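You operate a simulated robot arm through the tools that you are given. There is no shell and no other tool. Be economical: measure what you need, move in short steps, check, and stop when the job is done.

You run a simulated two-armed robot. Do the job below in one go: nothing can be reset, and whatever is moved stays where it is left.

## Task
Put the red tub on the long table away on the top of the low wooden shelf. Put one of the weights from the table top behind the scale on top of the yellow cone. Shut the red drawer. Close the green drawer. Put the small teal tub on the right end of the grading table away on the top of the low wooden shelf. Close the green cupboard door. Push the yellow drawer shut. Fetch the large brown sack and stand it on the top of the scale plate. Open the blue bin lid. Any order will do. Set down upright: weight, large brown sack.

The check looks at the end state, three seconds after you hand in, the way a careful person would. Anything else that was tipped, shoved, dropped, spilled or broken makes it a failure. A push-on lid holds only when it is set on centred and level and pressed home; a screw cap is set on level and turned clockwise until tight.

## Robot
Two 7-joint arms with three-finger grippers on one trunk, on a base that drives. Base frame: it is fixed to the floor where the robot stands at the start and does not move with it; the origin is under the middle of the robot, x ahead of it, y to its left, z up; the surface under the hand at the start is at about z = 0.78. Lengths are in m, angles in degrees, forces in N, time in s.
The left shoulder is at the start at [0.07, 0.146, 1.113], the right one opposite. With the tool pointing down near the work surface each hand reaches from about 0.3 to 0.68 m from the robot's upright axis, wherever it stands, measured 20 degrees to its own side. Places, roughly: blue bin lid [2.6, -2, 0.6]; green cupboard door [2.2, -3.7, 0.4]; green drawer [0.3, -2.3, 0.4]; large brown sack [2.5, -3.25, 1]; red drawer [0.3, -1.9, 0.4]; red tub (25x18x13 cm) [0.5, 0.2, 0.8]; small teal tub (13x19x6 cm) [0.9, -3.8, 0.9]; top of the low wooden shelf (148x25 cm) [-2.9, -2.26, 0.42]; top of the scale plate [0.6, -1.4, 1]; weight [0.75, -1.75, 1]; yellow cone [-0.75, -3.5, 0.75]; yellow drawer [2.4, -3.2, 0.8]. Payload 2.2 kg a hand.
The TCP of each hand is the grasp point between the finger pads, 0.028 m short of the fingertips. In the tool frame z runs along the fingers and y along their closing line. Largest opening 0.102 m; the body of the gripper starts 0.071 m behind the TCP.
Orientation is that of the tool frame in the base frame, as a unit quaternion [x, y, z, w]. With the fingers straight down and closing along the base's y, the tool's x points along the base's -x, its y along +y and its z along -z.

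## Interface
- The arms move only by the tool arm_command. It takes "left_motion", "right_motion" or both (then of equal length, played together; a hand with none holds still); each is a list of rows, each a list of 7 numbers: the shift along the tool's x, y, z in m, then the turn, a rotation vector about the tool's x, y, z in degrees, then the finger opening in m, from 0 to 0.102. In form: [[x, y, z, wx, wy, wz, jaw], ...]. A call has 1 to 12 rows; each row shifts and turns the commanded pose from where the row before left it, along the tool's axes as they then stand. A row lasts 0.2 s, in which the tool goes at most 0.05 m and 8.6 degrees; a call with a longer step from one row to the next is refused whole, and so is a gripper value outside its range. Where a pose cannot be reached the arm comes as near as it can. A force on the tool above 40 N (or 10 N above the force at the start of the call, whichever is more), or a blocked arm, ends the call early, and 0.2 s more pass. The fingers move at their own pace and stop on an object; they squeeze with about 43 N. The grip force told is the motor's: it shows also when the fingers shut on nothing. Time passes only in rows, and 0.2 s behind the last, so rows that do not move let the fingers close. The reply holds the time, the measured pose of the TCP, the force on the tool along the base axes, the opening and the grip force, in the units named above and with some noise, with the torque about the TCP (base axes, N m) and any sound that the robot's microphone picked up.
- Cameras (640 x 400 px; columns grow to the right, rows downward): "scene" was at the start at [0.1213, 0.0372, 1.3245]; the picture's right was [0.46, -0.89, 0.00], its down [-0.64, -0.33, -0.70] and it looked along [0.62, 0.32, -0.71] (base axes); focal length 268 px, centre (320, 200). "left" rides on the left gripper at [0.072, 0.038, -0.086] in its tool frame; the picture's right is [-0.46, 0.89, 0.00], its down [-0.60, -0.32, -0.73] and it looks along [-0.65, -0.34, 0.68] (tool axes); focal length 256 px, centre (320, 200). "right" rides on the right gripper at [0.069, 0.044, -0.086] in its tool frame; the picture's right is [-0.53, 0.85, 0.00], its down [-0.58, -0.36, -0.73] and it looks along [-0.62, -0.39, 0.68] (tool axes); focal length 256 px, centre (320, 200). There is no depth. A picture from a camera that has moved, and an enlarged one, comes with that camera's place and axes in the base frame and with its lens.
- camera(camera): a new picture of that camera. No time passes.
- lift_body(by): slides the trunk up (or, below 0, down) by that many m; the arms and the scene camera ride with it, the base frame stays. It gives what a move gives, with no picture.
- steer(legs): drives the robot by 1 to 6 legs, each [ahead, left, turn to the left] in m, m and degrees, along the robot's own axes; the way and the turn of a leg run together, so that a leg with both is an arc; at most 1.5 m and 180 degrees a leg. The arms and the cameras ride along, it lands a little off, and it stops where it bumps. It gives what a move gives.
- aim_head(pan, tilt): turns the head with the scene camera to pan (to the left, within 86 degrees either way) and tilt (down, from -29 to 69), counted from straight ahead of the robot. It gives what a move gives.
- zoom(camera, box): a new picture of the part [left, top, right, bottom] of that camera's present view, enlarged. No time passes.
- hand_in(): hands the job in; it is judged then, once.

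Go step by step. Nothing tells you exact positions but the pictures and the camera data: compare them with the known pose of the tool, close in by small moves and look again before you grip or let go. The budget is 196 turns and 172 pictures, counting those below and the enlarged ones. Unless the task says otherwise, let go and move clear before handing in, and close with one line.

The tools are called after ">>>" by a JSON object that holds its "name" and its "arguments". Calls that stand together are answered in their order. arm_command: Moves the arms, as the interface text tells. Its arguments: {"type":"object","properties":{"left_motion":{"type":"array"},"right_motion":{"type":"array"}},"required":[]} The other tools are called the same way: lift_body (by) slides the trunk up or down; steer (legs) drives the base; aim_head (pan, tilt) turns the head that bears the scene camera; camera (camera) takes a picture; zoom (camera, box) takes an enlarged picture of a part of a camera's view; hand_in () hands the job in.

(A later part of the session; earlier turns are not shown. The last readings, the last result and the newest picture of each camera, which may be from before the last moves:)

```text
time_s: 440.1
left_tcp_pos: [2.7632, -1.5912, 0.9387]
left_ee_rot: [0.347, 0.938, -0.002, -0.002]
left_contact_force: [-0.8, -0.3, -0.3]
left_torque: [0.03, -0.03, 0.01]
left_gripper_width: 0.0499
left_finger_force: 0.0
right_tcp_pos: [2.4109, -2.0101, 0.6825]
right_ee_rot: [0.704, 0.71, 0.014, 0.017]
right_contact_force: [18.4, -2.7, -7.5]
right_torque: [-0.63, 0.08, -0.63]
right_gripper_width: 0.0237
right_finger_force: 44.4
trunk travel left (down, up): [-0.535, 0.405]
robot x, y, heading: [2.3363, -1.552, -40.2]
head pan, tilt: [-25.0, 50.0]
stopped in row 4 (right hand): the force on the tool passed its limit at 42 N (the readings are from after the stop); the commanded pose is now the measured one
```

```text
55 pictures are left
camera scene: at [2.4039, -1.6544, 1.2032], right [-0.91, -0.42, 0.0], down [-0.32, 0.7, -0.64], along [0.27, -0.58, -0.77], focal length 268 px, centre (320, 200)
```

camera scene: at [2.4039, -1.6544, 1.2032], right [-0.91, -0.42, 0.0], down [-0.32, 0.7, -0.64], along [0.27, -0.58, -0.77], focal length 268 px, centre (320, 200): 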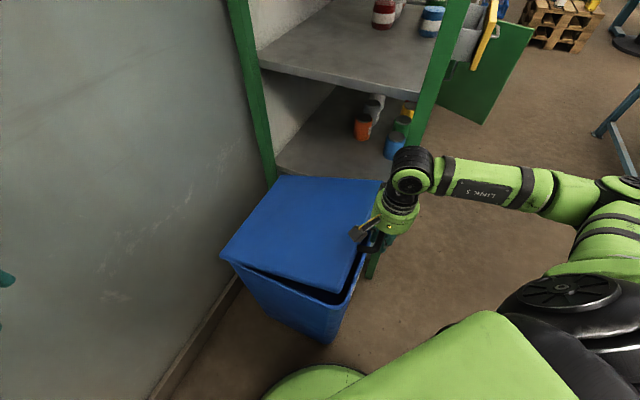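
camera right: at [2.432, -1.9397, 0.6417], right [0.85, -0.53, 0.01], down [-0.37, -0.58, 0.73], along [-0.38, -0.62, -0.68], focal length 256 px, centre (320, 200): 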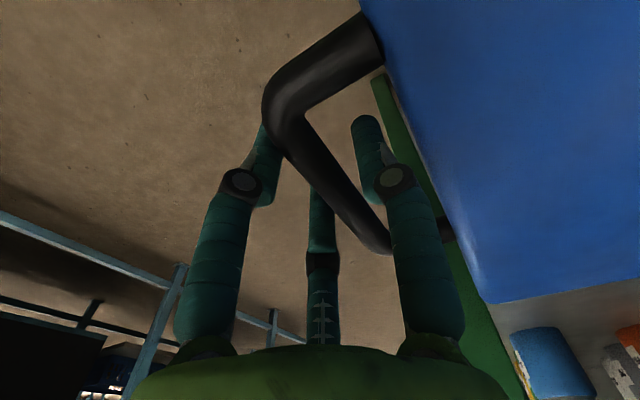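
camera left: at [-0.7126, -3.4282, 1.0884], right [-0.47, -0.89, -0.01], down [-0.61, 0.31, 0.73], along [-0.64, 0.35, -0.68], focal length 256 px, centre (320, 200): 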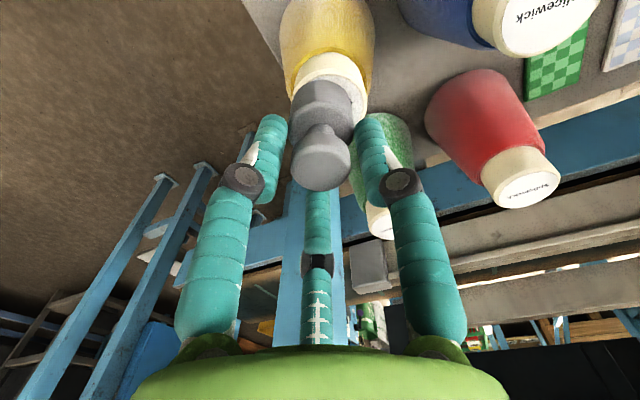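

The lid is rising but it pulls my hand toward +x, so I'll follow with more inward motion.

>>> {"name": "arm_command", "arguments": {"right_motion": [[0, 0.012, -0.012, 0, 0, 0, 0], [0, 0.016, -0.028, 0, 0, 0, 0], [0, 0.018, -0.028, 0, 0, 0, 0], [0, 0.02, -0.027, 0, 0, 0, 0], [0, 0.022, -0.026, 0, 0, 0, 0], [0, 0, 0, 0, 0, 0, 0]]}}

>>> {"name": "camera", "arguments": {"camera": "scene"}}

```text
time_s: 441.1
left_tcp_pos: [2.7606, -1.5895, 0.9406]
left_ee_rot: [0.35, 0.937, -0.002, -0.002]
left_contact_force: [0.3, 0.3, -0.5]
left_torque: [0.0, 0.06, -0.01]
left_gripper_width: 0.0498
left_finger_force: 0.0
right_tcp_pos: [2.4488, -2.0086, 0.7654]
right_ee_rot: [0.706, 0.708, 0.002, 0.009]
right_contact_force: [-18.1, 0.1, 8.3]
right_torque: [0.72, 0.15, -0.1]
right_gripper_width: 0.0238
right_finger_force: 45.4
trunk travel left (down, up): [-0.535, 0.405]
robot x, y, heading: [2.3327, -1.5554, -41.0]
head pan, tilt: [-25.0, 50.0]
stopped in row 4 (right hand): the force on the tool passed its limit at 41 N (the readings are from after the stop); the commanded pose is now the measured one
```

```text
54 pictures are left
camera scene: at [2.4009, -1.652, 1.2037], right [-0.91, -0.41, 0.0], down [-0.32, 0.7, -0.64], along [0.27, -0.59, -0.77], focal length 268 px, centre (320, 200)
```

scene: 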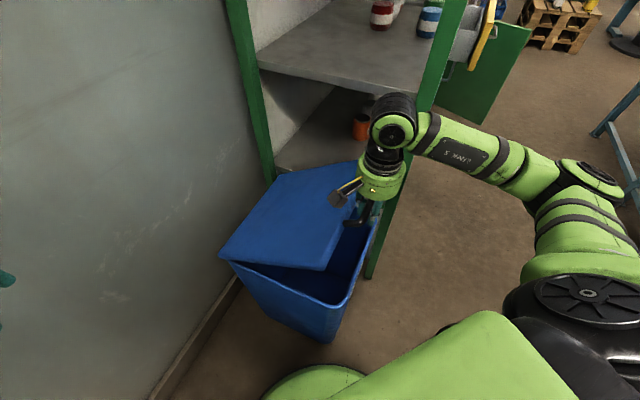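

>>> {"name": "arm_command", "arguments": {"right_motion": [[0, -0.008, -0.01, 0, 0, 0, 0], [0, 0.017, -0.027, 0, 0, 0, 0], [0, 0.025, -0.0306, 0, 0, 0, 0], [0, 0.027, -0.0274, 0, 0, 0, 0], [0, 0.031, -0.025, 0, 0, 0, 0], [0, 0, 0, 0, 0, 0, 0]]}}

>>> {"name": "camera", "arguments": {"camera": "scene"}}

```text
time_s: 441.7
left_tcp_pos: [2.7635, -1.5903, 0.939]
left_ee_rot: [0.346, 0.938, -0.002, -0.004]
left_contact_force: [-0.2, 0.2, 0.4]
left_torque: [0.0, -0.05, -0.01]
left_gripper_width: 0.0501
left_finger_force: 0.2
right_tcp_pos: [2.4742, -2.0101, 0.8025]
right_ee_rot: [0.705, 0.709, 0.012, 0.014]
right_contact_force: [19.2, -4.6, -17.9]
right_torque: [-1.09, -0.02, -0.49]
right_gripper_width: 0.0238
right_finger_force: 44.8
trunk travel left (down, up): [-0.535, 0.405]
robot x, y, heading: [2.3357, -1.5526, -40.3]
head pan, tilt: [-25.0, 50.0]
stopped in row 3 (right hand): the force on the tool passed its limit at 41 N (the readings are from after the stop); the commanded pose is now the measured one
```

```text
53 pictures are left
camera scene: at [2.406, -1.6563, 1.2028], right [-0.91, -0.42, 0.0], down [-0.32, 0.7, -0.64], along [0.27, -0.58, -0.77], focal length 268 px, centre (320, 200)
```

scene: 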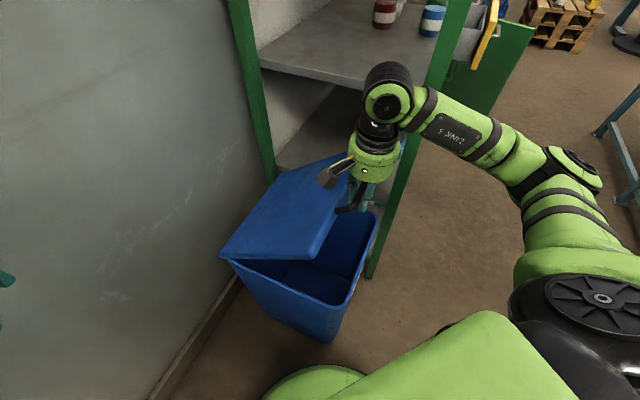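

The fitted radius is about 0.361 m around the hinge, so I'll follow that in finer steps.

>>> {"name": "arm_command", "arguments": {"right_motion": [[0, 0.0154, -0.0197, 0, 0, 0, 0], [0, 0.0174, -0.0183, 0, 0, 0, 0], [0, 0.0186, -0.017, 0, 0, 0, 0], [0, 0.0197, -0.0157, 0, 0, 0, 0], [0, 0.0207, -0.0143, 0, 0, 0, 0], [0, 0.0217, -0.0128, 0, 0, 0, 0], [0, 0.0226, -0.0112, 0, 0, 0, 0], [0, 0.0233, -0.0096, 0, 0, 0, 0], [0, 0, 0, 0, 0, 0, 0]]}}

>>> {"name": "camera", "arguments": {"camera": "scene"}}

```text
time_s: 442.6
left_tcp_pos: [2.7645, -1.5928, 0.9395]
left_ee_rot: [0.347, 0.938, -0.002, -0.004]
left_contact_force: [0.0, 0.5, -0.4]
left_torque: [0.03, -0.01, 0.0]
left_gripper_width: 0.05
left_finger_force: 0.1
right_tcp_pos: [2.5204, -2.0095, 0.8534]
right_ee_rot: [0.705, 0.709, 0.012, 0.011]
right_contact_force: [16.9, -4.2, -19.8]
right_torque: [-1.12, -0.06, -0.51]
right_gripper_width: 0.0239
right_finger_force: 44.7
trunk travel left (down, up): [-0.535, 0.405]
robot x, y, heading: [2.334, -1.5485, -40.3]
head pan, tilt: [-25.0, 50.0]
stopped in row 4 (right hand): the force on the tool passed its limit at 41 N (the readings are from after the stop); the commanded pose is now the measured one
```

```text
52 pictures are left
camera scene: at [2.4062, -1.657, 1.203], right [-0.91, -0.42, 0.0], down [-0.32, 0.7, -0.64], along [0.27, -0.58, -0.77], focal length 268 px, centre (320, 200)
```

scene: 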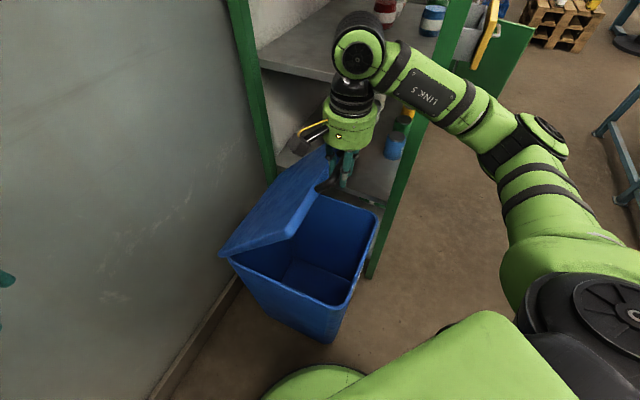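

>>> {"name": "arm_command", "arguments": {"right_motion": [[0, 0.018, -0.003, 0, 0, 0, 0], [0, 0.0196, -0.0147, 0, 0, 0, 0], [0, 0.0206, -0.0134, 0, 0, 0, 0], [0, 0.0215, -0.0119, 0, 0, 0, 0], [0, 0.0223, -0.0104, 0, 0, 0, 0], [0, 0.0229, -0.0088, 0, 0, 0, 0], [0, 0.0235, -0.0072, 0, 0, 0, 0], [0, 0.0239, -0.0055, 0, 0, 0, 0], [0, 0, 0, 0, 0, 0, 0]]}}

>>> {"name": "camera", "arguments": {"camera": "scene"}}

```text
time_s: 444.6
left_tcp_pos: [2.7597, -1.5918, 0.9419]
left_ee_rot: [0.347, 0.938, 0.0, -0.001]
left_contact_force: [0.1, 0.2, 0.3]
left_torque: [0.03, -0.01, 0.01]
left_gripper_width: 0.0501
left_finger_force: 0.0
right_tcp_pos: [2.6846, -2.0093, 0.9396]
right_ee_rot: [0.707, 0.707, 0.013, 0.016]
right_contact_force: [-6.7, -22.8, 22.7]
right_torque: [0.66, -0.2, -0.29]
right_gripper_width: 0.0239
right_finger_force: 44.9
trunk travel left (down, up): [-0.535, 0.405]
robot x, y, heading: [2.3357, -1.5495, -40.4]
head pan, tilt: [-25.0, 50.0]
```

```text
51 pictures are left
camera scene: at [2.3995, -1.6556, 1.2036], right [-0.91, -0.42, 0.0], down [-0.32, 0.7, -0.64], along [0.27, -0.58, -0.77], focal length 268 px, centre (320, 200)
```

scene: 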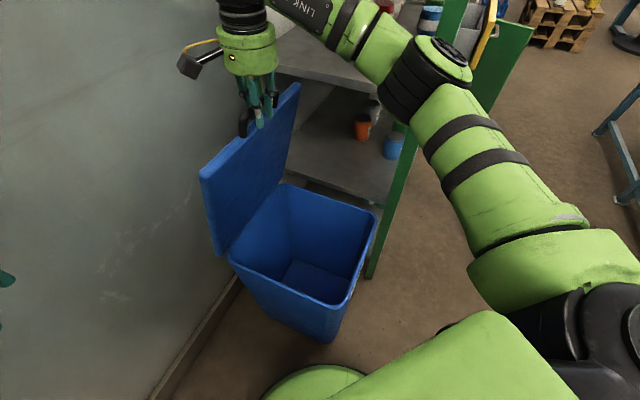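

The lid is at about 78°. I'll continue past vertical.

>>> {"name": "arm_command", "arguments": {"right_motion": [[0, 0.02, -0.006, 0, 0, 0, 0], [0, 0.022, -0.003, 0, 0, 0, 0], [0, 0.022, 0, 0, 0, 0, 0], [0, 0.022, 0.001, 0, 0, 0, 0], [0, 0.022, 0.003, 0, 0, 0, 0], [0, 0, 0, 0, 0, 0, 0]]}}

>>> {"name": "camera", "arguments": {"camera": "scene"}}

```text
time_s: 445.6
left_tcp_pos: [2.7627, -1.5906, 0.9396]
left_ee_rot: [0.348, 0.938, -0.003, -0.002]
left_contact_force: [0.8, 0.2, 0.4]
left_torque: [-0.01, 0.06, -0.04]
left_gripper_width: 0.05
left_finger_force: 0.0
right_tcp_pos: [2.7572, -2.0092, 0.9519]
right_ee_rot: [0.709, 0.704, 0.011, 0.02]
right_contact_force: [-1.1, -4.4, 9.8]
right_torque: [1.11, 0.09, 0.17]
right_gripper_width: 0.0238
right_finger_force: 45.2
right hand out of reach, approached as far as the arm can: row 4, 5
trunk travel left (down, up): [-0.535, 0.405]
robot x, y, heading: [2.3343, -1.5489, -40.6]
head pan, tilt: [-25.0, 50.0]
stopped in row 5 (right hand): the force on the tool passed its limit at 46 N (the readings are from after the stop); the commanded pose is now the measured one
```

```text
50 pictures are left
camera scene: at [2.4033, -1.6533, 1.2031], right [-0.91, -0.42, 0.0], down [-0.32, 0.7, -0.64], along [0.27, -0.58, -0.77], focal length 268 px, centre (320, 200)
```

scene: 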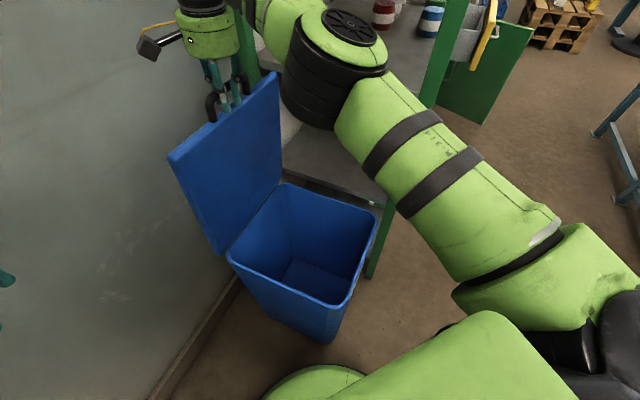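

The lid is about vertical. I'll move the base about 8 cm in +x to carry it past vertical.

>>> {"name": "steer", "arguments": {"legs": [[0.055, 0.047, 0]]}}

>>> {"name": "camera", "arguments": {"camera": "scene"}}

```text
time_s: 446.6
left_tcp_pos: [2.8351, -1.591, 0.9395]
left_ee_rot: [0.348, 0.938, -0.001, -0.003]
left_contact_force: [0.4, 0.0, -0.7]
left_torque: [0.0, 0.01, 0.0]
left_gripper_width: 0.0502
left_finger_force: 0.0
right_tcp_pos: [2.8317, -2.0088, 0.9497]
right_ee_rot: [0.708, 0.706, 0.012, 0.02]
right_contact_force: [0.4, -8.7, 2.3]
right_torque: [-0.76, -0.03, 0.05]
right_gripper_width: 0.0236
right_finger_force: 44.9
trunk travel left (down, up): [-0.535, 0.405]
robot x, y, heading: [2.4026, -1.5493, -40.5]
head pan, tilt: [-25.0, 50.0]
```

```text
49 pictures are left
camera scene: at [2.476, -1.6541, 1.2032], right [-0.91, -0.42, 0.0], down [-0.32, 0.7, -0.64], along [0.27, -0.58, -0.77], focal length 268 px, centre (320, 200)
```

scene: 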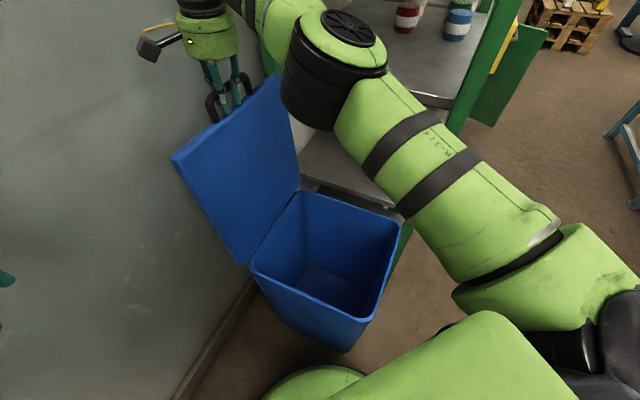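

>>> {"name": "steer", "arguments": {"legs": [[0.03, 0.026, 0]]}}

>>> {"name": "arm_command", "arguments": {"right_motion": [[0, 0, 0, 0, 0, 0, 0.04], [0, 0, 0, 0, 0, 0, 0.06], [0, 0, 0, 0, 0, 0, 0.06], [0, 0, -0.02, 0, 0, 0, 0.06], [0, 0, -0.03, 0, 0, 0, 0.06], [0, 0, -0.03, 0, 0, 0, 0.06], [0, 0, 0, 0, 0, 0, 0.06]]}}

>>> {"name": "camera", "arguments": {"camera": "scene"}}

```text
time_s: 447.4
left_tcp_pos: [2.8476, -1.5881, 0.9415]
left_ee_rot: [0.348, 0.937, -0.003, -0.001]
left_contact_force: [-0.4, -0.6, 0.2]
left_torque: [-0.01, -0.03, -0.04]
left_gripper_width: 0.0504
left_finger_force: 0.0
right_tcp_pos: [2.8338, -2.0101, 0.9491]
right_ee_rot: [0.71, 0.704, -0.001, 0.006]
right_contact_force: [-13.1, 1.9, 4.3]
right_torque: [0.0, 0.3, 0.57]
right_gripper_width: 0.0235
right_finger_force: 44.6
trunk travel left (down, up): [-0.535, 0.405]
robot x, y, heading: [2.4194, -1.5544, -40.6]
head pan, tilt: [-25.0, 50.0]
stopped in leg 1: the force on the tool passed its limit at 63 N (the readings are from after the stop); the commanded pose is now the measured one
```

```text
time_s: 449.0
left_tcp_pos: [2.8509, -1.5891, 0.9393]
left_ee_rot: [0.348, 0.938, -0.003, -0.003]
left_contact_force: [-0.3, -0.2, 0.4]
left_torque: [0.02, 0.01, 0.0]
left_gripper_width: 0.0498
left_finger_force: 0.1
right_tcp_pos: [2.8124, -2.0016, 1.0215]
right_ee_rot: [0.71, 0.705, -0.001, 0.006]
right_contact_force: [-0.1, 0.1, -0.1]
right_torque: [0.0, 0.03, -0.02]
right_gripper_width: 0.0601
right_finger_force: 0.1
right hand out of reach, approached as far as the arm can: row 4, 5, 6
trunk travel left (down, up): [-0.535, 0.405]
robot x, y, heading: [2.4201, -1.5525, -40.3]
head pan, tilt: [-25.0, 50.0]
```

```text
48 pictures are left
camera scene: at [2.4912, -1.6526, 1.2034], right [-0.91, -0.41, 0.0], down [-0.32, 0.7, -0.64], along [0.27, -0.58, -0.77], focal length 268 px, centre (320, 200)
```

scene: 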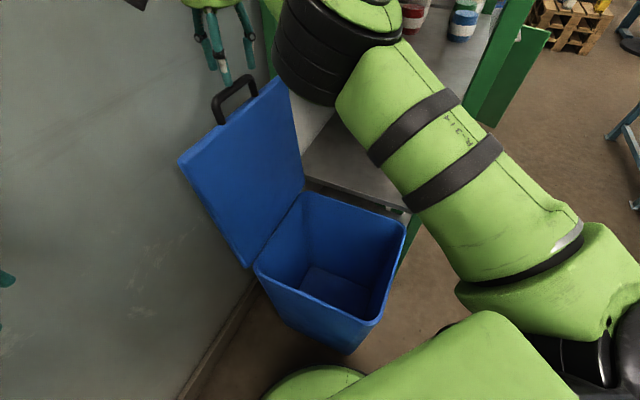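

The lid stays open past vertical. I'll back away, rotate the right hand to neutral, and head for the yellow drawer and the green cupboard door.

>>> {"name": "steer", "arguments": {"legs": [[-0.35, 0, 0]]}}

>>> {"name": "lift_body", "arguments": {"by": 0.4}}

>>> {"name": "arm_command", "arguments": {"right_motion": [[0.02, -0.02, 0, 0, 0, -8.3, 0.05], [0.02, -0.02, 0, 0, 0, -8.3, 0.05], [0.02, -0.02, 0, 0, 0, -8.3, 0.05], [0.02, -0.02, 0, 0, 0, -8.3, 0.05], [0.02, -0.02, 0, 0, 0, -8.3, 0.05], [0.02, -0.02, 0, 0, 0, -8.3, 0.05], [0, 0, 0, 0, 0, 0, 0.05]]}}

>>> {"name": "steer", "arguments": {"legs": [[0, -0.3, -50], [0.5, 0, 0]]}}

>>> {"name": "aim_head", "arguments": {"pan": 25, "tilt": 30}}

>>> {"name": "camera", "arguments": {"camera": "scene"}}

```text
time_s: 451.3
left_tcp_pos: [2.5866, -1.3645, 0.9399]
left_ee_rot: [0.348, 0.937, -0.003, -0.003]
left_contact_force: [-0.2, -0.5, 0.2]
left_torque: [-0.04, 0.02, 0.0]
left_gripper_width: 0.0502
left_finger_force: 0.0
right_tcp_pos: [2.5493, -1.778, 1.0215]
right_ee_rot: [0.711, 0.704, 0.001, 0.006]
right_contact_force: [-0.5, 0.5, 0.3]
right_torque: [-0.02, 0.01, 0.02]
right_gripper_width: 0.0602
right_finger_force: 0.1
trunk travel left (down, up): [-0.535, 0.405]
robot x, y, heading: [2.1572, -1.3252, -40.4]
head pan, tilt: [-25.0, 50.0]
```

```text
time_s: 455.1
left_tcp_pos: [2.5863, -1.3657, 1.3397]
left_ee_rot: [0.349, 0.937, -0.003, -0.003]
left_contact_force: [-0.6, -0.2, -0.1]
left_torque: [0.0, 0.0, -0.03]
left_gripper_width: 0.0502
left_finger_force: 0.0
right_tcp_pos: [2.5486, -1.7769, 1.422]
right_ee_rot: [0.71, 0.705, 0.001, 0.006]
right_contact_force: [0.6, -0.3, -0.3]
right_torque: [0.0, -0.02, 0.01]
right_gripper_width: 0.0604
right_finger_force: 0.1
trunk travel left (down, up): [-0.935, 0.005]
robot x, y, heading: [2.1576, -1.3249, -40.6]
head pan, tilt: [-25.0, 50.0]
```

```text
time_s: 456.7
left_tcp_pos: [2.5859, -1.3669, 1.3408]
left_ee_rot: [0.349, 0.937, -0.001, -0.002]
left_contact_force: [-0.5, 0.4, -0.3]
left_torque: [0.04, -0.03, 0.01]
left_gripper_width: 0.0499
left_finger_force: 0.1
right_tcp_pos: [2.4395, -1.7314, 1.4322]
right_ee_rot: [0.347, 0.938, -0.002, 0.006]
right_contact_force: [-1.0, -0.6, -0.4]
right_torque: [0.03, -0.03, -0.01]
right_gripper_width: 0.0497
right_finger_force: 0.0
right hand out of reach, approached as far as the arm can: row 1, 2
trunk travel left (down, up): [-0.935, 0.005]
robot x, y, heading: [2.1591, -1.3261, -40.4]
head pan, tilt: [-25.0, 50.0]
```

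```text
time_s: 461.9
left_tcp_pos: [2.1273, -2.2953, 1.3408]
left_ee_rot: [0.714, 0.7, -0.004, -0.003]
left_contact_force: [-0.9, 0.1, -0.2]
left_torque: [-0.04, 0.0, -0.01]
left_gripper_width: 0.0499
left_finger_force: 0.0
right_tcp_pos: [1.756, -2.4173, 1.4351]
right_ee_rot: [0.713, 0.701, -0.006, 0.005]
right_contact_force: [-0.1, 0.1, 0.1]
right_torque: [-0.04, 0.02, 0.01]
right_gripper_width: 0.0501
right_finger_force: 0.1
trunk travel left (down, up): [-0.935, 0.005]
robot x, y, heading: [1.8837, -1.9425, -91.0]
head pan, tilt: [-25.0, 50.0]
```

```text
time_s: 463.1
left_tcp_pos: [2.1279, -2.2968, 1.3404]
left_ee_rot: [0.714, 0.7, -0.001, -0.003]
left_contact_force: [0.5, 0.6, -0.5]
left_torque: [0.02, -0.01, -0.02]
left_gripper_width: 0.05
left_finger_force: 0.1
right_tcp_pos: [1.7563, -2.4195, 1.4338]
right_ee_rot: [0.713, 0.702, -0.004, 0.004]
right_contact_force: [-0.3, 0.6, 1.2]
right_torque: [-0.02, 0.01, 0.0]
right_gripper_width: 0.0498
right_finger_force: 0.0
trunk travel left (down, up): [-0.935, 0.005]
robot x, y, heading: [1.8842, -1.9416, -90.9]
head pan, tilt: [25.0, 30.0]
```

```text
47 pictures are left
camera scene: at [1.9205, -2.0752, 1.633], right [-0.91, -0.41, 0.0], down [-0.2, 0.46, -0.87], along [0.35, -0.79, -0.5], focal length 268 px, centre (320, 200)
```

scene: 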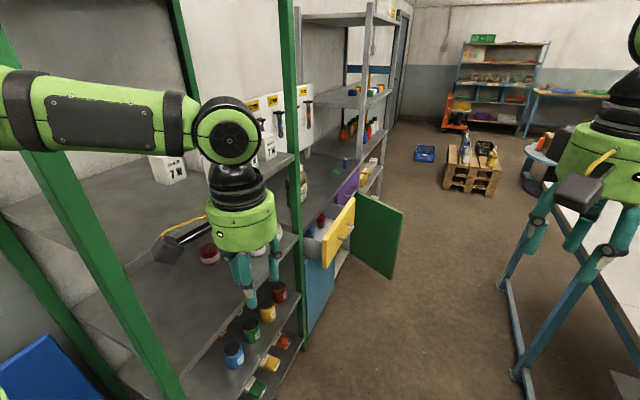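

>>> {"name": "zoom", "arguments": {"camera": "scene", "box": [270, 130, 430, 310]}}

```text
2.22 times, centred on (350, 220) of scene
camera zoom: at [1.9205, -2.0752, 1.633], right [-0.91, -0.41, 0.0], down [-0.2, 0.46, -0.87], along [0.35, -0.79, -0.5], focal length 596 px, centre (253, 156)
```

zoom: 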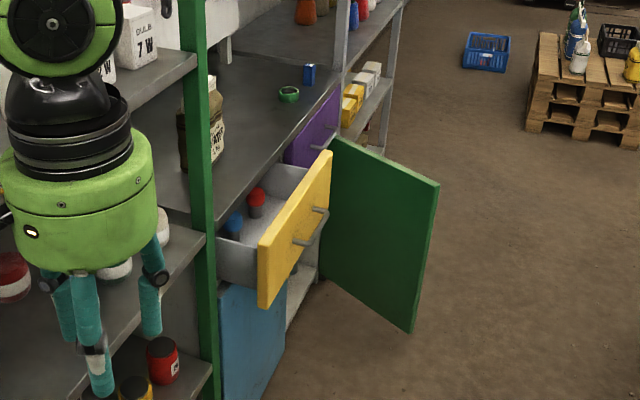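

The yellow drawer front is at x about 2.27 (closed plane about 2.40), and the green door is hinged at its −y end. I'll face +x in front of the drawer, pitch the right hand forward and push.

>>> {"name": "steer", "arguments": {"legs": [[0, -0.24, 0], [1.1, 0, 0], [0, 0, 91]]}}

>>> {"name": "lift_body", "arguments": {"by": -0.35}}

>>> {"name": "arm_command", "arguments": {"right_motion": [[0, 0, 0.03, 0, -8.3, 0, 0.0], [0, 0, 0.03, 0, -8.3, 0, 0.0], [0, 0, 0.03, 0, -8.3, 0, 0.0], [0, 0, 0.03, 0, -8.3, 0, 0.0], [0, 0, 0.03, 0, -8.3, 0, 0.0], [0, 0, 0.0, 0, 0, 0, 0.0]]}}

>>> {"name": "aim_head", "arguments": {"pan": -15, "tilt": 40}}

>>> {"name": "camera", "arguments": {"camera": "scene"}}

```text
time_s: 474.0
left_tcp_pos: [1.9725, -2.7694, 1.3398]
left_ee_rot: [-0.017, 1.0, -0.003, -0.002]
left_contact_force: [-0.2, -0.1, -0.6]
left_torque: [-0.02, 0.02, 0.01]
left_gripper_width: 0.0501
left_finger_force: 0.0
right_tcp_pos: [2.1135, -3.1331, 1.433]
right_ee_rot: [-0.02, 1.0, -0.001, 0.006]
right_contact_force: [0.1, -0.1, 0.7]
right_torque: [-0.03, -0.01, 0.04]
right_gripper_width: 0.05
right_finger_force: 0.1
trunk travel left (down, up): [-0.935, 0.005]
robot x, y, heading: [1.6327, -3.0297, 2.3]
head pan, tilt: [25.0, 30.0]
```

```text
time_s: 477.4
left_tcp_pos: [1.9708, -2.7683, 0.9882]
left_ee_rot: [-0.017, 1.0, -0.003, -0.001]
left_contact_force: [-0.1, 0.5, 0.0]
left_torque: [0.01, 0.02, 0.03]
left_gripper_width: 0.0501
left_finger_force: 0.1
right_tcp_pos: [2.1139, -3.1324, 1.0828]
right_ee_rot: [-0.019, 1.0, 0.0, 0.005]
right_contact_force: [1.0, 1.0, 0.0]
right_torque: [0.01, 0.03, 0.03]
right_gripper_width: 0.0499
right_finger_force: 0.0
trunk travel left (down, up): [-0.585, 0.355]
robot x, y, heading: [1.6308, -3.0307, 2.4]
head pan, tilt: [25.0, 30.0]
```

```text
time_s: 478.8
left_tcp_pos: [1.9717, -2.769, 0.9901]
left_ee_rot: [-0.018, 1.0, -0.003, -0.001]
left_contact_force: [0.0, 0.2, -0.4]
left_torque: [-0.02, 0.02, 0.0]
left_gripper_width: 0.0501
left_finger_force: 0.1
right_tcp_pos: [2.1567, -3.1305, 0.944]
right_ee_rot: [-0.017, 0.932, 0.007, 0.361]
right_contact_force: [1.5, -0.1, 0.3]
right_torque: [-0.03, 0.0, -0.01]
right_gripper_width: 0.0021
right_finger_force: 30.9
trunk travel left (down, up): [-0.585, 0.355]
robot x, y, heading: [1.6335, -3.0287, 2.2]
head pan, tilt: [25.0, 30.0]
```

```text
time_s: 479.9
left_tcp_pos: [1.973, -2.7673, 0.99]
left_ee_rot: [-0.017, 1.0, -0.003, -0.002]
left_contact_force: [0.6, -0.1, -0.3]
left_torque: [-0.04, -0.03, 0.02]
left_gripper_width: 0.05
left_finger_force: 0.0
right_tcp_pos: [2.1566, -3.1311, 0.9443]
right_ee_rot: [-0.019, 0.932, 0.008, 0.361]
right_contact_force: [0.4, 0.7, -0.1]
right_torque: [-0.01, 0.03, -0.01]
right_gripper_width: 0.0017
right_finger_force: 31.7
trunk travel left (down, up): [-0.585, 0.355]
robot x, y, heading: [1.6313, -3.0321, 2.3]
head pan, tilt: [-15.0, 40.0]
```

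```text
45 pictures are left
camera scene: at [1.7633, -3.0471, 1.2676], right [-0.22, -0.98, 0.0], down [-0.63, 0.14, -0.77], along [0.75, -0.17, -0.64], focal length 268 px, centre (320, 200)
```

scene: 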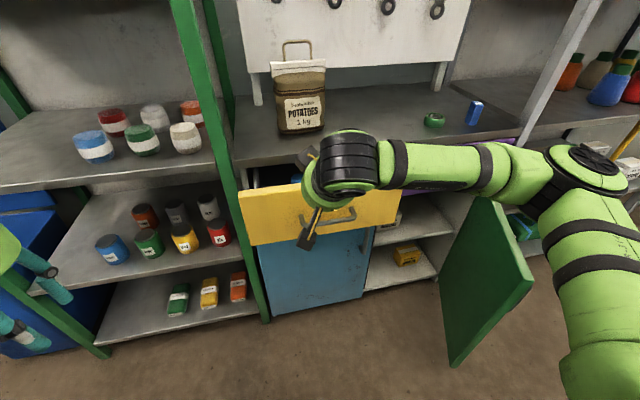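

>>> {"name": "arm_command", "arguments": {"right_motion": [[0.024, 0, 0.026, 0, 0, 0, 0.0], [0.024, 0, 0.026, 0, 0, 0, 0.0], [0, 0, 0, 0, 0, 0, 0.0]]}}

>>> {"name": "steer", "arguments": {"legs": [[0.12, -0.02, -2.3]]}}

>>> {"name": "camera", "arguments": {"camera": "scene"}}

```text
time_s: 480.7
left_tcp_pos: [1.9715, -2.7681, 0.9901]
left_ee_rot: [-0.017, 1.0, -0.004, -0.001]
left_contact_force: [0.4, 0.5, -0.1]
left_torque: [-0.02, 0.06, 0.0]
left_gripper_width: 0.0499
left_finger_force: 0.1
right_tcp_pos: [2.157, -3.1313, 0.873]
right_ee_rot: [-0.018, 0.933, 0.007, 0.36]
right_contact_force: [0.6, -1.4, -0.3]
right_torque: [0.0, -0.01, 0.0]
right_gripper_width: 0.0019
right_finger_force: 30.7
trunk travel left (down, up): [-0.585, 0.355]
robot x, y, heading: [1.6308, -3.0323, 2.5]
head pan, tilt: [-15.0, 40.0]
```

```text
time_s: 481.9
left_tcp_pos: [2.1017, -2.8004, 0.9907]
left_ee_rot: [0.003, 1.0, -0.004, -0.001]
left_contact_force: [0.3, 0.8, -0.2]
left_torque: [0.0, 0.0, 0.01]
left_gripper_width: 0.05
left_finger_force: 0.0
right_tcp_pos: [2.2722, -3.168, 0.8729]
right_ee_rot: [0.001, 0.933, 0.0, 0.36]
right_contact_force: [0.8, 0.3, 0.5]
right_torque: [-0.01, -0.01, 0.0]
right_gripper_width: 0.002
right_finger_force: 31.2
trunk travel left (down, up): [-0.585, 0.355]
robot x, y, heading: [1.7528, -3.0494, -0.1]
head pan, tilt: [-15.0, 40.0]
```

```text
44 pictures are left
camera scene: at [1.8823, -3.0699, 1.2677], right [-0.26, -0.97, 0.0], down [-0.62, 0.17, -0.77], along [0.74, -0.2, -0.64], focal length 268 px, centre (320, 200)
```

scene: 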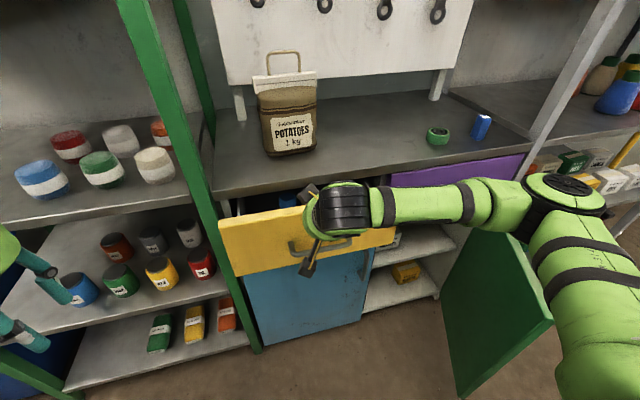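

>>> {"name": "steer", "arguments": {"legs": [[0.06, 0, 0]]}}

>>> {"name": "steer", "arguments": {"legs": [[0.05, 0, 0]]}}

>>> {"name": "camera", "arguments": {"camera": "scene"}}

```text
time_s: 482.9
left_tcp_pos: [2.1607, -2.7995, 0.9896]
left_ee_rot: [0.002, 1.0, -0.003, 0.0]
left_contact_force: [0.5, 0.7, -0.8]
left_torque: [-0.01, 0.02, 0.0]
left_gripper_width: 0.0501
left_finger_force: 0.1
right_tcp_pos: [2.3303, -3.1692, 0.8718]
right_ee_rot: [0.0, 0.933, 0.0, 0.36]
right_contact_force: [0.7, -0.2, -0.9]
right_torque: [-0.01, 0.03, -0.01]
right_gripper_width: 0.0023
right_finger_force: 31.6
trunk travel left (down, up): [-0.585, 0.355]
robot x, y, heading: [1.8125, -3.0487, 0.2]
head pan, tilt: [-15.0, 40.0]
```

```text
time_s: 483.9
left_tcp_pos: [2.2067, -2.8014, 0.9888]
left_ee_rot: [0.003, 1.0, -0.002, -0.001]
left_contact_force: [-0.6, -0.2, 0.5]
left_torque: [0.01, 0.01, 0.0]
left_gripper_width: 0.0501
left_finger_force: 0.0
right_tcp_pos: [2.3705, -3.1695, 0.8737]
right_ee_rot: [-0.001, 0.935, -0.001, 0.354]
right_contact_force: [-0.5, 0.4, 0.0]
right_torque: [0.01, 0.01, 0.01]
right_gripper_width: 0.0022
right_finger_force: 31.1
trunk travel left (down, up): [-0.585, 0.355]
robot x, y, heading: [1.8545, -3.0487, 0.1]
head pan, tilt: [-15.0, 40.0]
stopped in leg 1: the force on the tool passed its limit at 86 N (the readings are from after the stop); the commanded pose is now the measured one
```

```text
43 pictures are left
camera scene: at [1.9864, -3.0704, 1.2675], right [-0.26, -0.97, 0.0], down [-0.62, 0.17, -0.77], along [0.74, -0.2, -0.64], focal length 268 px, centre (320, 200)
```

scene: 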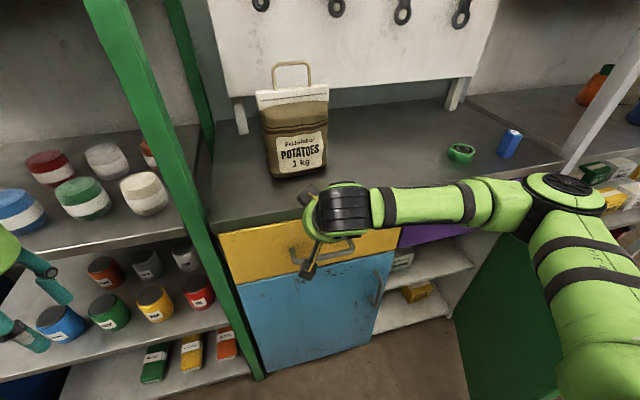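

The drawer is shut. Next is the brown sack on the counter at about (2.48, −3.15): I'll back off, return the right hand to vertical, rotate it 90° to pinch across the sack's depth, and raise.

>>> {"name": "steer", "arguments": {"legs": [[-0.25, 0.13, 0]]}}

>>> {"name": "arm_command", "arguments": {"right_motion": [[0, 0, -0.01, 0, 8.3, 0, 0.05], [0, 0, -0.01, 0, 8.3, 0, 0.05], [0, 0, -0.01, 0, 8.3, 0, 0.05], [0, 0, -0.01, 0, 8.3, 0, 0.05], [0, 0, -0.01, 0, 8.3, 0, 0.05], [0, 0, 0, 0, 0, 0, 0.05]], "left_motion": [[0.02, 0, 0, 0, 0, 0, 0.05], [0.02, 0, 0, 0, 0, 0, 0.05], [0.02, 0, 0, 0, 0, 0, 0.05], [0.02, 0, 0, 0, 0, 0, 0.05], [0, 0, 0, 0, 0, 0, 0.05], [0, 0, 0, 0, 0, 0, 0.05]]}}

>>> {"name": "lift_body", "arguments": {"by": 0.35}}

>>> {"name": "arm_command", "arguments": {"right_motion": [[0, 0, 0, 0, 0, 8.2, 0.1], [0, 0, 0, 0, 0, 8.2, 0.1], [0, 0, 0, 0, 0, 8.2, 0.1], [0, 0, 0, 0, 0, 8.2, 0.1], [0, 0, 0, 0, 0, 8.2, 0.1], [0, 0, 0, 0, 0, 8.2, 0.1], [0, 0, 0, 0, 0, 8.2, 0.1], [0, 0, 0, 0, 0, 8.2, 0.1], [0, 0, 0, 0, 0, 8.2, 0.1], [0, 0, 0, 0, 0, 8.2, 0.1], [0, 0, 0, 0, 0, 8.0, 0.1], [0, 0, 0, 0, 0, 0, 0.1]]}}

>>> {"name": "camera", "arguments": {"camera": "scene"}}

```text
time_s: 485.9
left_tcp_pos: [1.9567, -2.6702, 0.9886]
left_ee_rot: [0.002, 1.0, -0.003, -0.001]
left_contact_force: [0.6, 0.3, 0.6]
left_torque: [0.01, 0.01, 0.0]
left_gripper_width: 0.0501
left_finger_force: 0.1
right_tcp_pos: [2.1238, -3.0377, 0.8717]
right_ee_rot: [-0.002, 0.935, 0.0, 0.354]
right_contact_force: [-0.9, 0.0, -0.7]
right_torque: [0.02, 0.02, -0.01]
right_gripper_width: 0.0021
right_finger_force: 32.0
trunk travel left (down, up): [-0.585, 0.355]
robot x, y, heading: [1.6063, -2.9173, -0.2]
head pan, tilt: [-15.0, 40.0]
```

```text
time_s: 487.3
left_tcp_pos: [1.8768, -2.6697, 0.9908]
left_ee_rot: [0.002, 1.0, -0.002, -0.002]
left_contact_force: [0.6, 0.1, 0.2]
left_torque: [-0.01, -0.02, 0.02]
left_gripper_width: 0.0498
left_finger_force: 0.1
right_tcp_pos: [2.1013, -3.0383, 0.9168]
right_ee_rot: [-0.003, 1.0, -0.001, 0.0]
right_contact_force: [-0.4, 0.6, 0.7]
right_torque: [-0.04, 0.0, -0.02]
right_gripper_width: 0.05
right_finger_force: 0.1
trunk travel left (down, up): [-0.585, 0.355]
robot x, y, heading: [1.6046, -2.9208, -0.1]
head pan, tilt: [-15.0, 40.0]
```

```text
time_s: 490.7
left_tcp_pos: [1.8773, -2.6691, 1.34]
left_ee_rot: [0.002, 1.0, -0.003, -0.002]
left_contact_force: [-0.8, -0.4, -0.4]
left_torque: [-0.06, 0.0, 0.0]
left_gripper_width: 0.05
left_finger_force: 0.1
right_tcp_pos: [2.1015, -3.0391, 1.267]
right_ee_rot: [-0.002, 1.0, -0.001, 0.0]
right_contact_force: [-0.2, -0.1, -0.7]
right_torque: [0.02, -0.01, 0.01]
right_gripper_width: 0.05
right_finger_force: 0.2
trunk travel left (down, up): [-0.935, 0.005]
robot x, y, heading: [1.6041, -2.9191, 0.1]
head pan, tilt: [-15.0, 40.0]
```

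```text
time_s: 493.3
left_tcp_pos: [1.8778, -2.6689, 1.3401]
left_ee_rot: [0.001, 1.0, -0.003, -0.002]
left_contact_force: [-0.4, -0.2, -0.2]
left_torque: [0.01, 0.01, 0.01]
left_gripper_width: 0.0502
left_finger_force: 0.1
right_tcp_pos: [2.1001, -3.0381, 1.2669]
right_ee_rot: [0.707, 0.708, 0.0, 0.001]
right_contact_force: [0.6, 0.4, 0.5]
right_torque: [0.0, -0.02, 0.0]
right_gripper_width: 0.1
right_finger_force: 0.0
trunk travel left (down, up): [-0.935, 0.005]
robot x, y, heading: [1.6014, -2.9179, 0.2]
head pan, tilt: [-15.0, 40.0]
```

```text
42 pictures are left
camera scene: at [1.7375, -2.9404, 1.6176], right [-0.26, -0.97, 0.0], down [-0.62, 0.17, -0.77], along [0.74, -0.2, -0.64], focal length 268 px, centre (320, 200)
```

scene: 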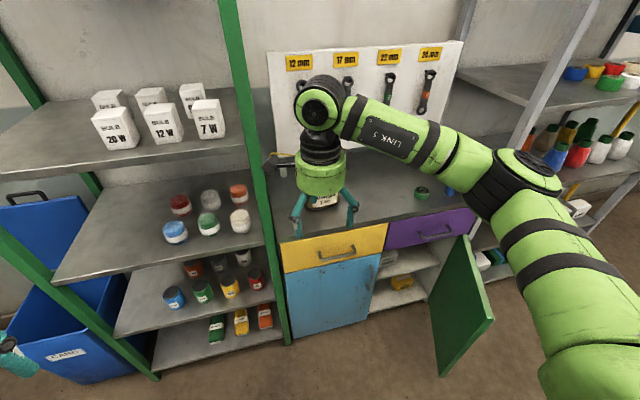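

>>> {"name": "steer", "arguments": {"legs": [[0.28, -0.07, 0]]}}

>>> {"name": "camera", "arguments": {"camera": "right"}}

>>> {"name": "camera", "arguments": {"camera": "scene"}}

```text
time_s: 495.3
left_tcp_pos: [2.1556, -2.7359, 1.3404]
left_ee_rot: [0.001, 1.0, -0.003, -0.001]
left_contact_force: [-0.7, -0.3, -0.8]
left_torque: [0.0, -0.03, 0.0]
left_gripper_width: 0.0502
left_finger_force: 0.1
right_tcp_pos: [2.3811, -3.1046, 1.2679]
right_ee_rot: [0.705, 0.71, 0.0, 0.001]
right_contact_force: [0.0, 0.3, -0.2]
right_torque: [-0.01, -0.06, 0.01]
right_gripper_width: 0.1002
right_finger_force: 0.1
trunk travel left (down, up): [-0.935, 0.005]
robot x, y, heading: [1.8884, -2.9876, 0.3]
head pan, tilt: [-15.0, 40.0]
```

```text
41 pictures are left
camera right: at [2.4245, -3.0348, 1.3548], right [0.85, -0.53, 0.0], down [-0.36, -0.58, 0.73], along [-0.38, -0.62, -0.68], focal length 256 px, centre (320, 200)
```

right: 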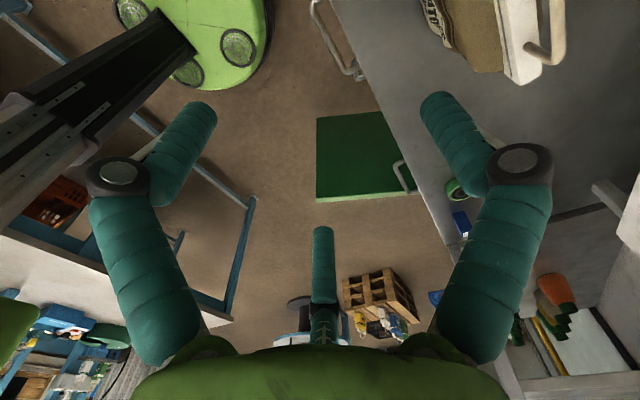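

```text
40 pictures are left
camera scene: at [2.0163, -3.0074, 1.618], right [-0.25, -0.97, 0.0], down [-0.62, 0.16, -0.77], along [0.74, -0.19, -0.64], focal length 268 px, centre (320, 200)
```

scene: 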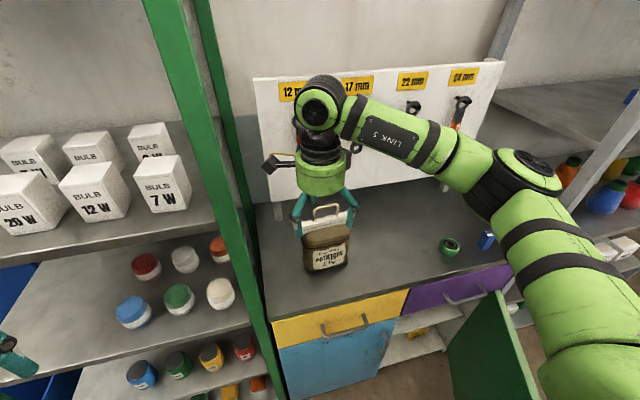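

>>> {"name": "steer", "arguments": {"legs": [[0.08, 0.03, 0]]}}

>>> {"name": "arm_command", "arguments": {"right_motion": [[-0.025, 0.02, 0.01, 0, 0, 0, 0.1], [-0.025, 0.02, 0.01, 0, 0, 0, 0.1], [-0.025, 0.02, 0.01, 0, 0, 0, 0.1], [0, 0, 0.01, 0, 0, 0, 0.1], [0, 0, 0, 0, 0, 0, 0.1]]}}

>>> {"name": "camera", "arguments": {"camera": "right"}}

>>> {"name": "camera", "arguments": {"camera": "scene"}}

```text
time_s: 496.4
left_tcp_pos: [2.2293, -2.71, 1.3438]
left_ee_rot: [0.0, 1.0, -0.002, 0.0]
left_contact_force: [-2.1, -0.7, 0.2]
left_torque: [0.06, -0.1, 0.0]
left_gripper_width: 0.0499
left_finger_force: 0.0
right_tcp_pos: [2.4547, -3.0794, 1.2708]
right_ee_rot: [0.703, 0.711, 0.003, 0.001]
right_contact_force: [-0.9, -0.6, 0.5]
right_torque: [0.04, -0.08, -0.05]
right_gripper_width: 0.1
right_finger_force: 0.2
trunk travel left (down, up): [-0.935, 0.005]
robot x, y, heading: [1.9708, -2.9569, 0.4]
head pan, tilt: [-15.0, 40.0]
```

```text
time_s: 497.6
left_tcp_pos: [2.2365, -2.7079, 1.3412]
left_ee_rot: [0.0, 1.0, -0.002, -0.001]
left_contact_force: [0.1, 0.0, 0.6]
left_torque: [-0.02, 0.0, 0.02]
left_gripper_width: 0.05
left_finger_force: 0.0
right_tcp_pos: [2.5225, -3.1504, 1.2274]
right_ee_rot: [0.704, 0.71, 0.0, 0.002]
right_contact_force: [-1.4, 0.4, -0.1]
right_torque: [0.04, -0.06, 0.01]
right_gripper_width: 0.0999
right_finger_force: 0.1
trunk travel left (down, up): [-0.935, 0.005]
robot x, y, heading: [1.9674, -2.9576, 0.2]
head pan, tilt: [-15.0, 40.0]
```

```text
39 pictures are left
camera right: at [2.5657, -3.0807, 1.3136], right [0.85, -0.53, 0.0], down [-0.36, -0.58, 0.73], along [-0.38, -0.62, -0.68], focal length 256 px, centre (320, 200)
```

right: 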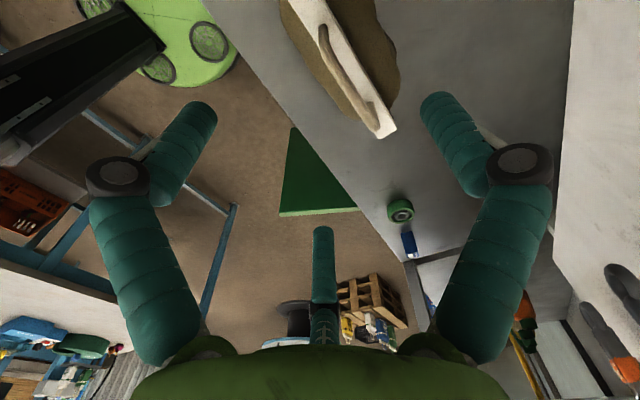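

```text
38 pictures are left
camera scene: at [2.0972, -2.9789, 1.6178], right [-0.25, -0.97, 0.0], down [-0.62, 0.16, -0.77], along [0.74, -0.19, -0.64], focal length 268 px, centre (320, 200)
```

scene: 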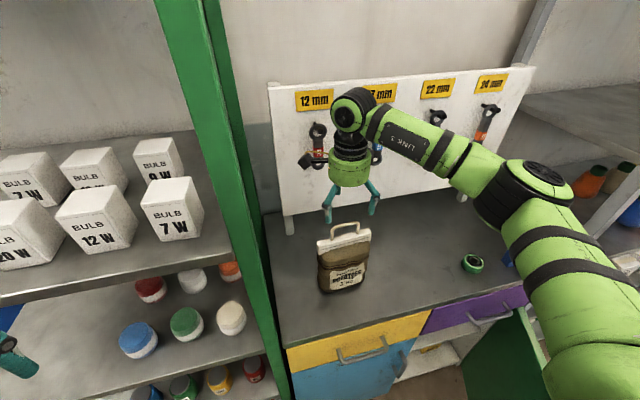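

The sack's top fold is at about (2.546, −3.157, 1.08). I'll shift and descend over it.

>>> {"name": "arm_command", "arguments": {"right_motion": [[-0.007, 0.023, 0.02, 0, 0, 0, 0.09], [0, 0, 0.03, 0, 0, 0, 0.09], [0, 0, 0.03, 0, 0, 0, 0.09], [0, 0, 0.02, 0, 0, 0, 0.09], [0, 0, 0, 0, 0, 0, 0.09]]}}

>>> {"name": "camera", "arguments": {"camera": "right"}}

```text
time_s: 498.8
left_tcp_pos: [2.2377, -2.7066, 1.3409]
left_ee_rot: [-0.001, 1.0, -0.003, -0.002]
left_contact_force: [0.2, 0.4, 0.7]
left_torque: [-0.04, 0.0, -0.02]
left_gripper_width: 0.0497
left_finger_force: 0.0
right_tcp_pos: [2.5457, -3.158, 1.1258]
right_ee_rot: [0.704, 0.71, 0.0, 0.001]
right_contact_force: [-0.1, -0.8, 0.2]
right_torque: [0.01, -0.01, 0.02]
right_gripper_width: 0.09
right_finger_force: 0.1
trunk travel left (down, up): [-0.935, 0.005]
robot x, y, heading: [1.9669, -2.9581, 0.1]
head pan, tilt: [-15.0, 40.0]
```

```text
37 pictures are left
camera right: at [2.5901, -3.0869, 1.2129], right [0.85, -0.53, 0.0], down [-0.36, -0.58, 0.73], along [-0.39, -0.62, -0.68], focal length 256 px, centre (320, 200)
```

right: 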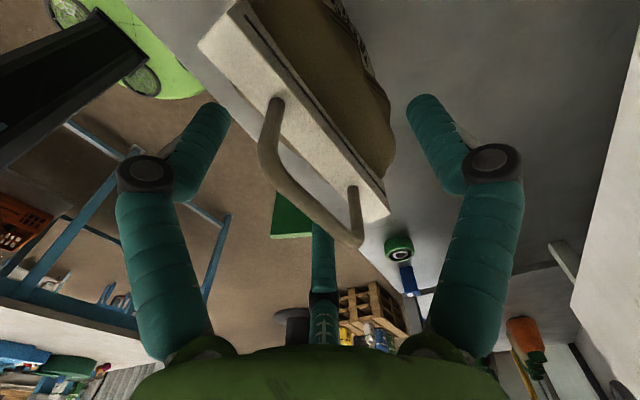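

>>> {"name": "arm_command", "arguments": {"right_motion": [[0, -0.005, 0.02, 0, 0, 0, 0.09], [0, 0, 0.02, 0, 0, 0, 0.09], [0, 0, 0.012, 0, 0, 0, 0.09], [0, 0, 0, 0, 0, 0, 0.05], [0, 0, 0, 0, 0, 0, 0.02], [0, 0, 0, 0, 0, 0, 0.0], [0, 0, 0, 0, 0, 0, 0.0], [0, 0, 0, 0, 0, 0, 0.0]]}}

>>> {"name": "camera", "arguments": {"camera": "right"}}

```text
time_s: 500.0
left_tcp_pos: [2.2292, -2.7045, 1.3419]
left_ee_rot: [0.0, 1.0, -0.004, 0.0]
left_contact_force: [0.4, -0.5, 0.1]
left_torque: [0.02, 0.05, -0.04]
left_gripper_width: 0.05
left_finger_force: 0.0
right_tcp_pos: [2.5434, -3.1493, 1.0951]
right_ee_rot: [0.701, 0.713, 0.015, 0.006]
right_contact_force: [-6.7, 6.2, 52.4]
right_torque: [-0.6, 1.26, -0.18]
right_gripper_width: 0.0328
right_finger_force: 42.7
trunk travel left (down, up): [-0.935, 0.005]
robot x, y, heading: [1.9678, -2.959, 0.4]
head pan, tilt: [-15.0, 40.0]
stopped in row 5 (right hand): the force on the tool passed its limit at 48 N (the readings are from after the stop); the commanded pose is now the measured one
```

```text
36 pictures are left
camera right: at [2.5836, -3.0799, 1.1836], right [0.85, -0.52, 0.02], down [-0.38, -0.59, 0.71], along [-0.36, -0.61, -0.7], focal length 256 px, centre (320, 200)
```

right: 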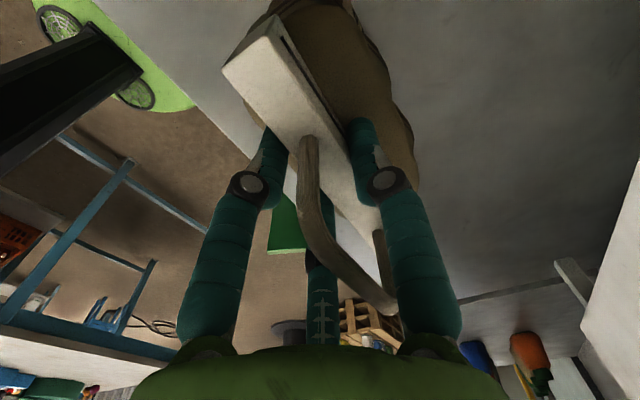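

The fold is gripped at 33 mm, but the handle is touching the palm. I'll lift gently, which relieves that, and check.

>>> {"name": "arm_command", "arguments": {"right_motion": [[0, 0, -0.005, 0, 0, 0, 0.0], [0, 0, -0.01, 0, 0, 0, 0.0], [0, 0, -0.015, 0, 0, 0, 0.0], [0, 0, -0.02, 0, 0, 0, 0.0], [0, 0, 0, 0, 0, 0, 0.0]]}}

>>> {"name": "camera", "arguments": {"camera": "scene"}}

```text
time_s: 501.2
left_tcp_pos: [2.2395, -2.7058, 1.3405]
left_ee_rot: [0.0, 1.0, -0.002, -0.003]
left_contact_force: [-1.3, -0.3, -0.6]
left_torque: [-0.03, 0.03, 0.03]
left_gripper_width: 0.0498
left_finger_force: 0.2
right_tcp_pos: [2.5453, -3.154, 1.1292]
right_ee_rot: [0.703, 0.711, 0.004, 0.003]
right_contact_force: [0.5, 0.3, -10.2]
right_torque: [0.16, 0.08, -0.01]
right_gripper_width: 0.0306
right_finger_force: 42.6
trunk travel left (down, up): [-0.935, 0.005]
robot x, y, heading: [1.9647, -2.957, 0.2]
head pan, tilt: [-15.0, 40.0]
```

```text
35 pictures are left
camera scene: at [2.1005, -2.9769, 1.6174], right [-0.25, -0.97, 0.0], down [-0.62, 0.16, -0.77], along [0.74, -0.19, -0.64], focal length 268 px, centre (320, 200)
```

scene: 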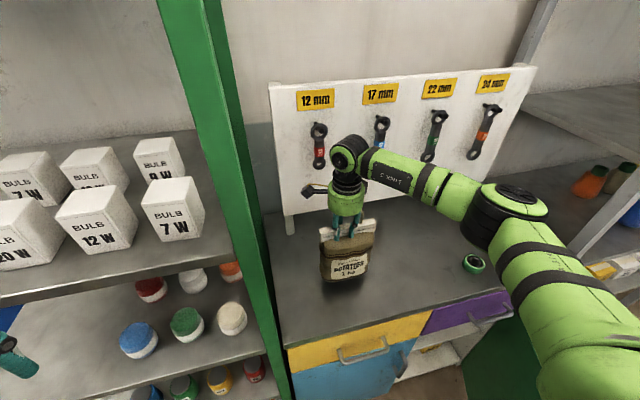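

The sack is held, about 10 N. I'll raise more and back out.

>>> {"name": "arm_command", "arguments": {"right_motion": [[0, 0, -0.03, 0, 0, 0, 0.0], [0, 0, -0.03, 0, 0, 0, 0.0], [0, 0, -0.03, 0, 0, 0, 0.0], [0, 0, 0, 0, 0, 0, 0.0]]}}

>>> {"name": "steer", "arguments": {"legs": [[-0.33, 0, 0]]}}

>>> {"name": "camera", "arguments": {"camera": "scene"}}

```text
time_s: 502.2
left_tcp_pos: [2.2395, -2.7074, 1.3413]
left_ee_rot: [0.0, 1.0, -0.003, -0.003]
left_contact_force: [0.0, -0.8, -1.1]
left_torque: [0.03, 0.01, -0.02]
left_gripper_width: 0.0501
left_finger_force: 0.0
right_tcp_pos: [2.5446, -3.155, 1.2189]
right_ee_rot: [0.703, 0.711, 0.004, 0.002]
right_contact_force: [-0.7, -0.2, -10.8]
right_torque: [0.16, 0.06, -0.02]
right_gripper_width: 0.0306
right_finger_force: 43.1
trunk travel left (down, up): [-0.935, 0.005]
robot x, y, heading: [1.9681, -2.9569, 0.3]
head pan, tilt: [-15.0, 40.0]
```

```text
time_s: 504.3
left_tcp_pos: [1.9174, -2.7096, 1.3398]
left_ee_rot: [0.001, 1.0, -0.003, -0.004]
left_contact_force: [-0.4, 0.4, 0.0]
left_torque: [0.03, 0.04, -0.01]
left_gripper_width: 0.0502
left_finger_force: 0.0
right_tcp_pos: [2.2233, -3.1575, 1.2171]
right_ee_rot: [0.703, 0.711, 0.004, 0.001]
right_contact_force: [-0.2, 0.5, -10.2]
right_torque: [0.15, 0.06, 0.04]
right_gripper_width: 0.0302
right_finger_force: 42.8
trunk travel left (down, up): [-0.935, 0.005]
robot x, y, heading: [1.6428, -2.9575, 0.4]
head pan, tilt: [-15.0, 40.0]
```

```text
34 pictures are left
camera scene: at [1.7796, -2.9806, 1.617], right [-0.26, -0.97, 0.0], down [-0.62, 0.16, -0.76], along [0.74, -0.2, -0.65], focal length 268 px, centre (320, 200)
```

scene: 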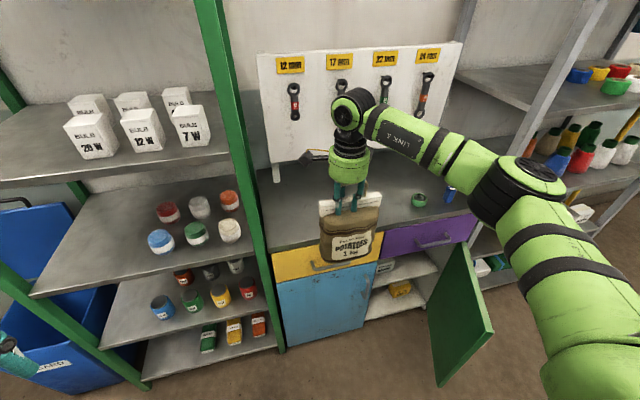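

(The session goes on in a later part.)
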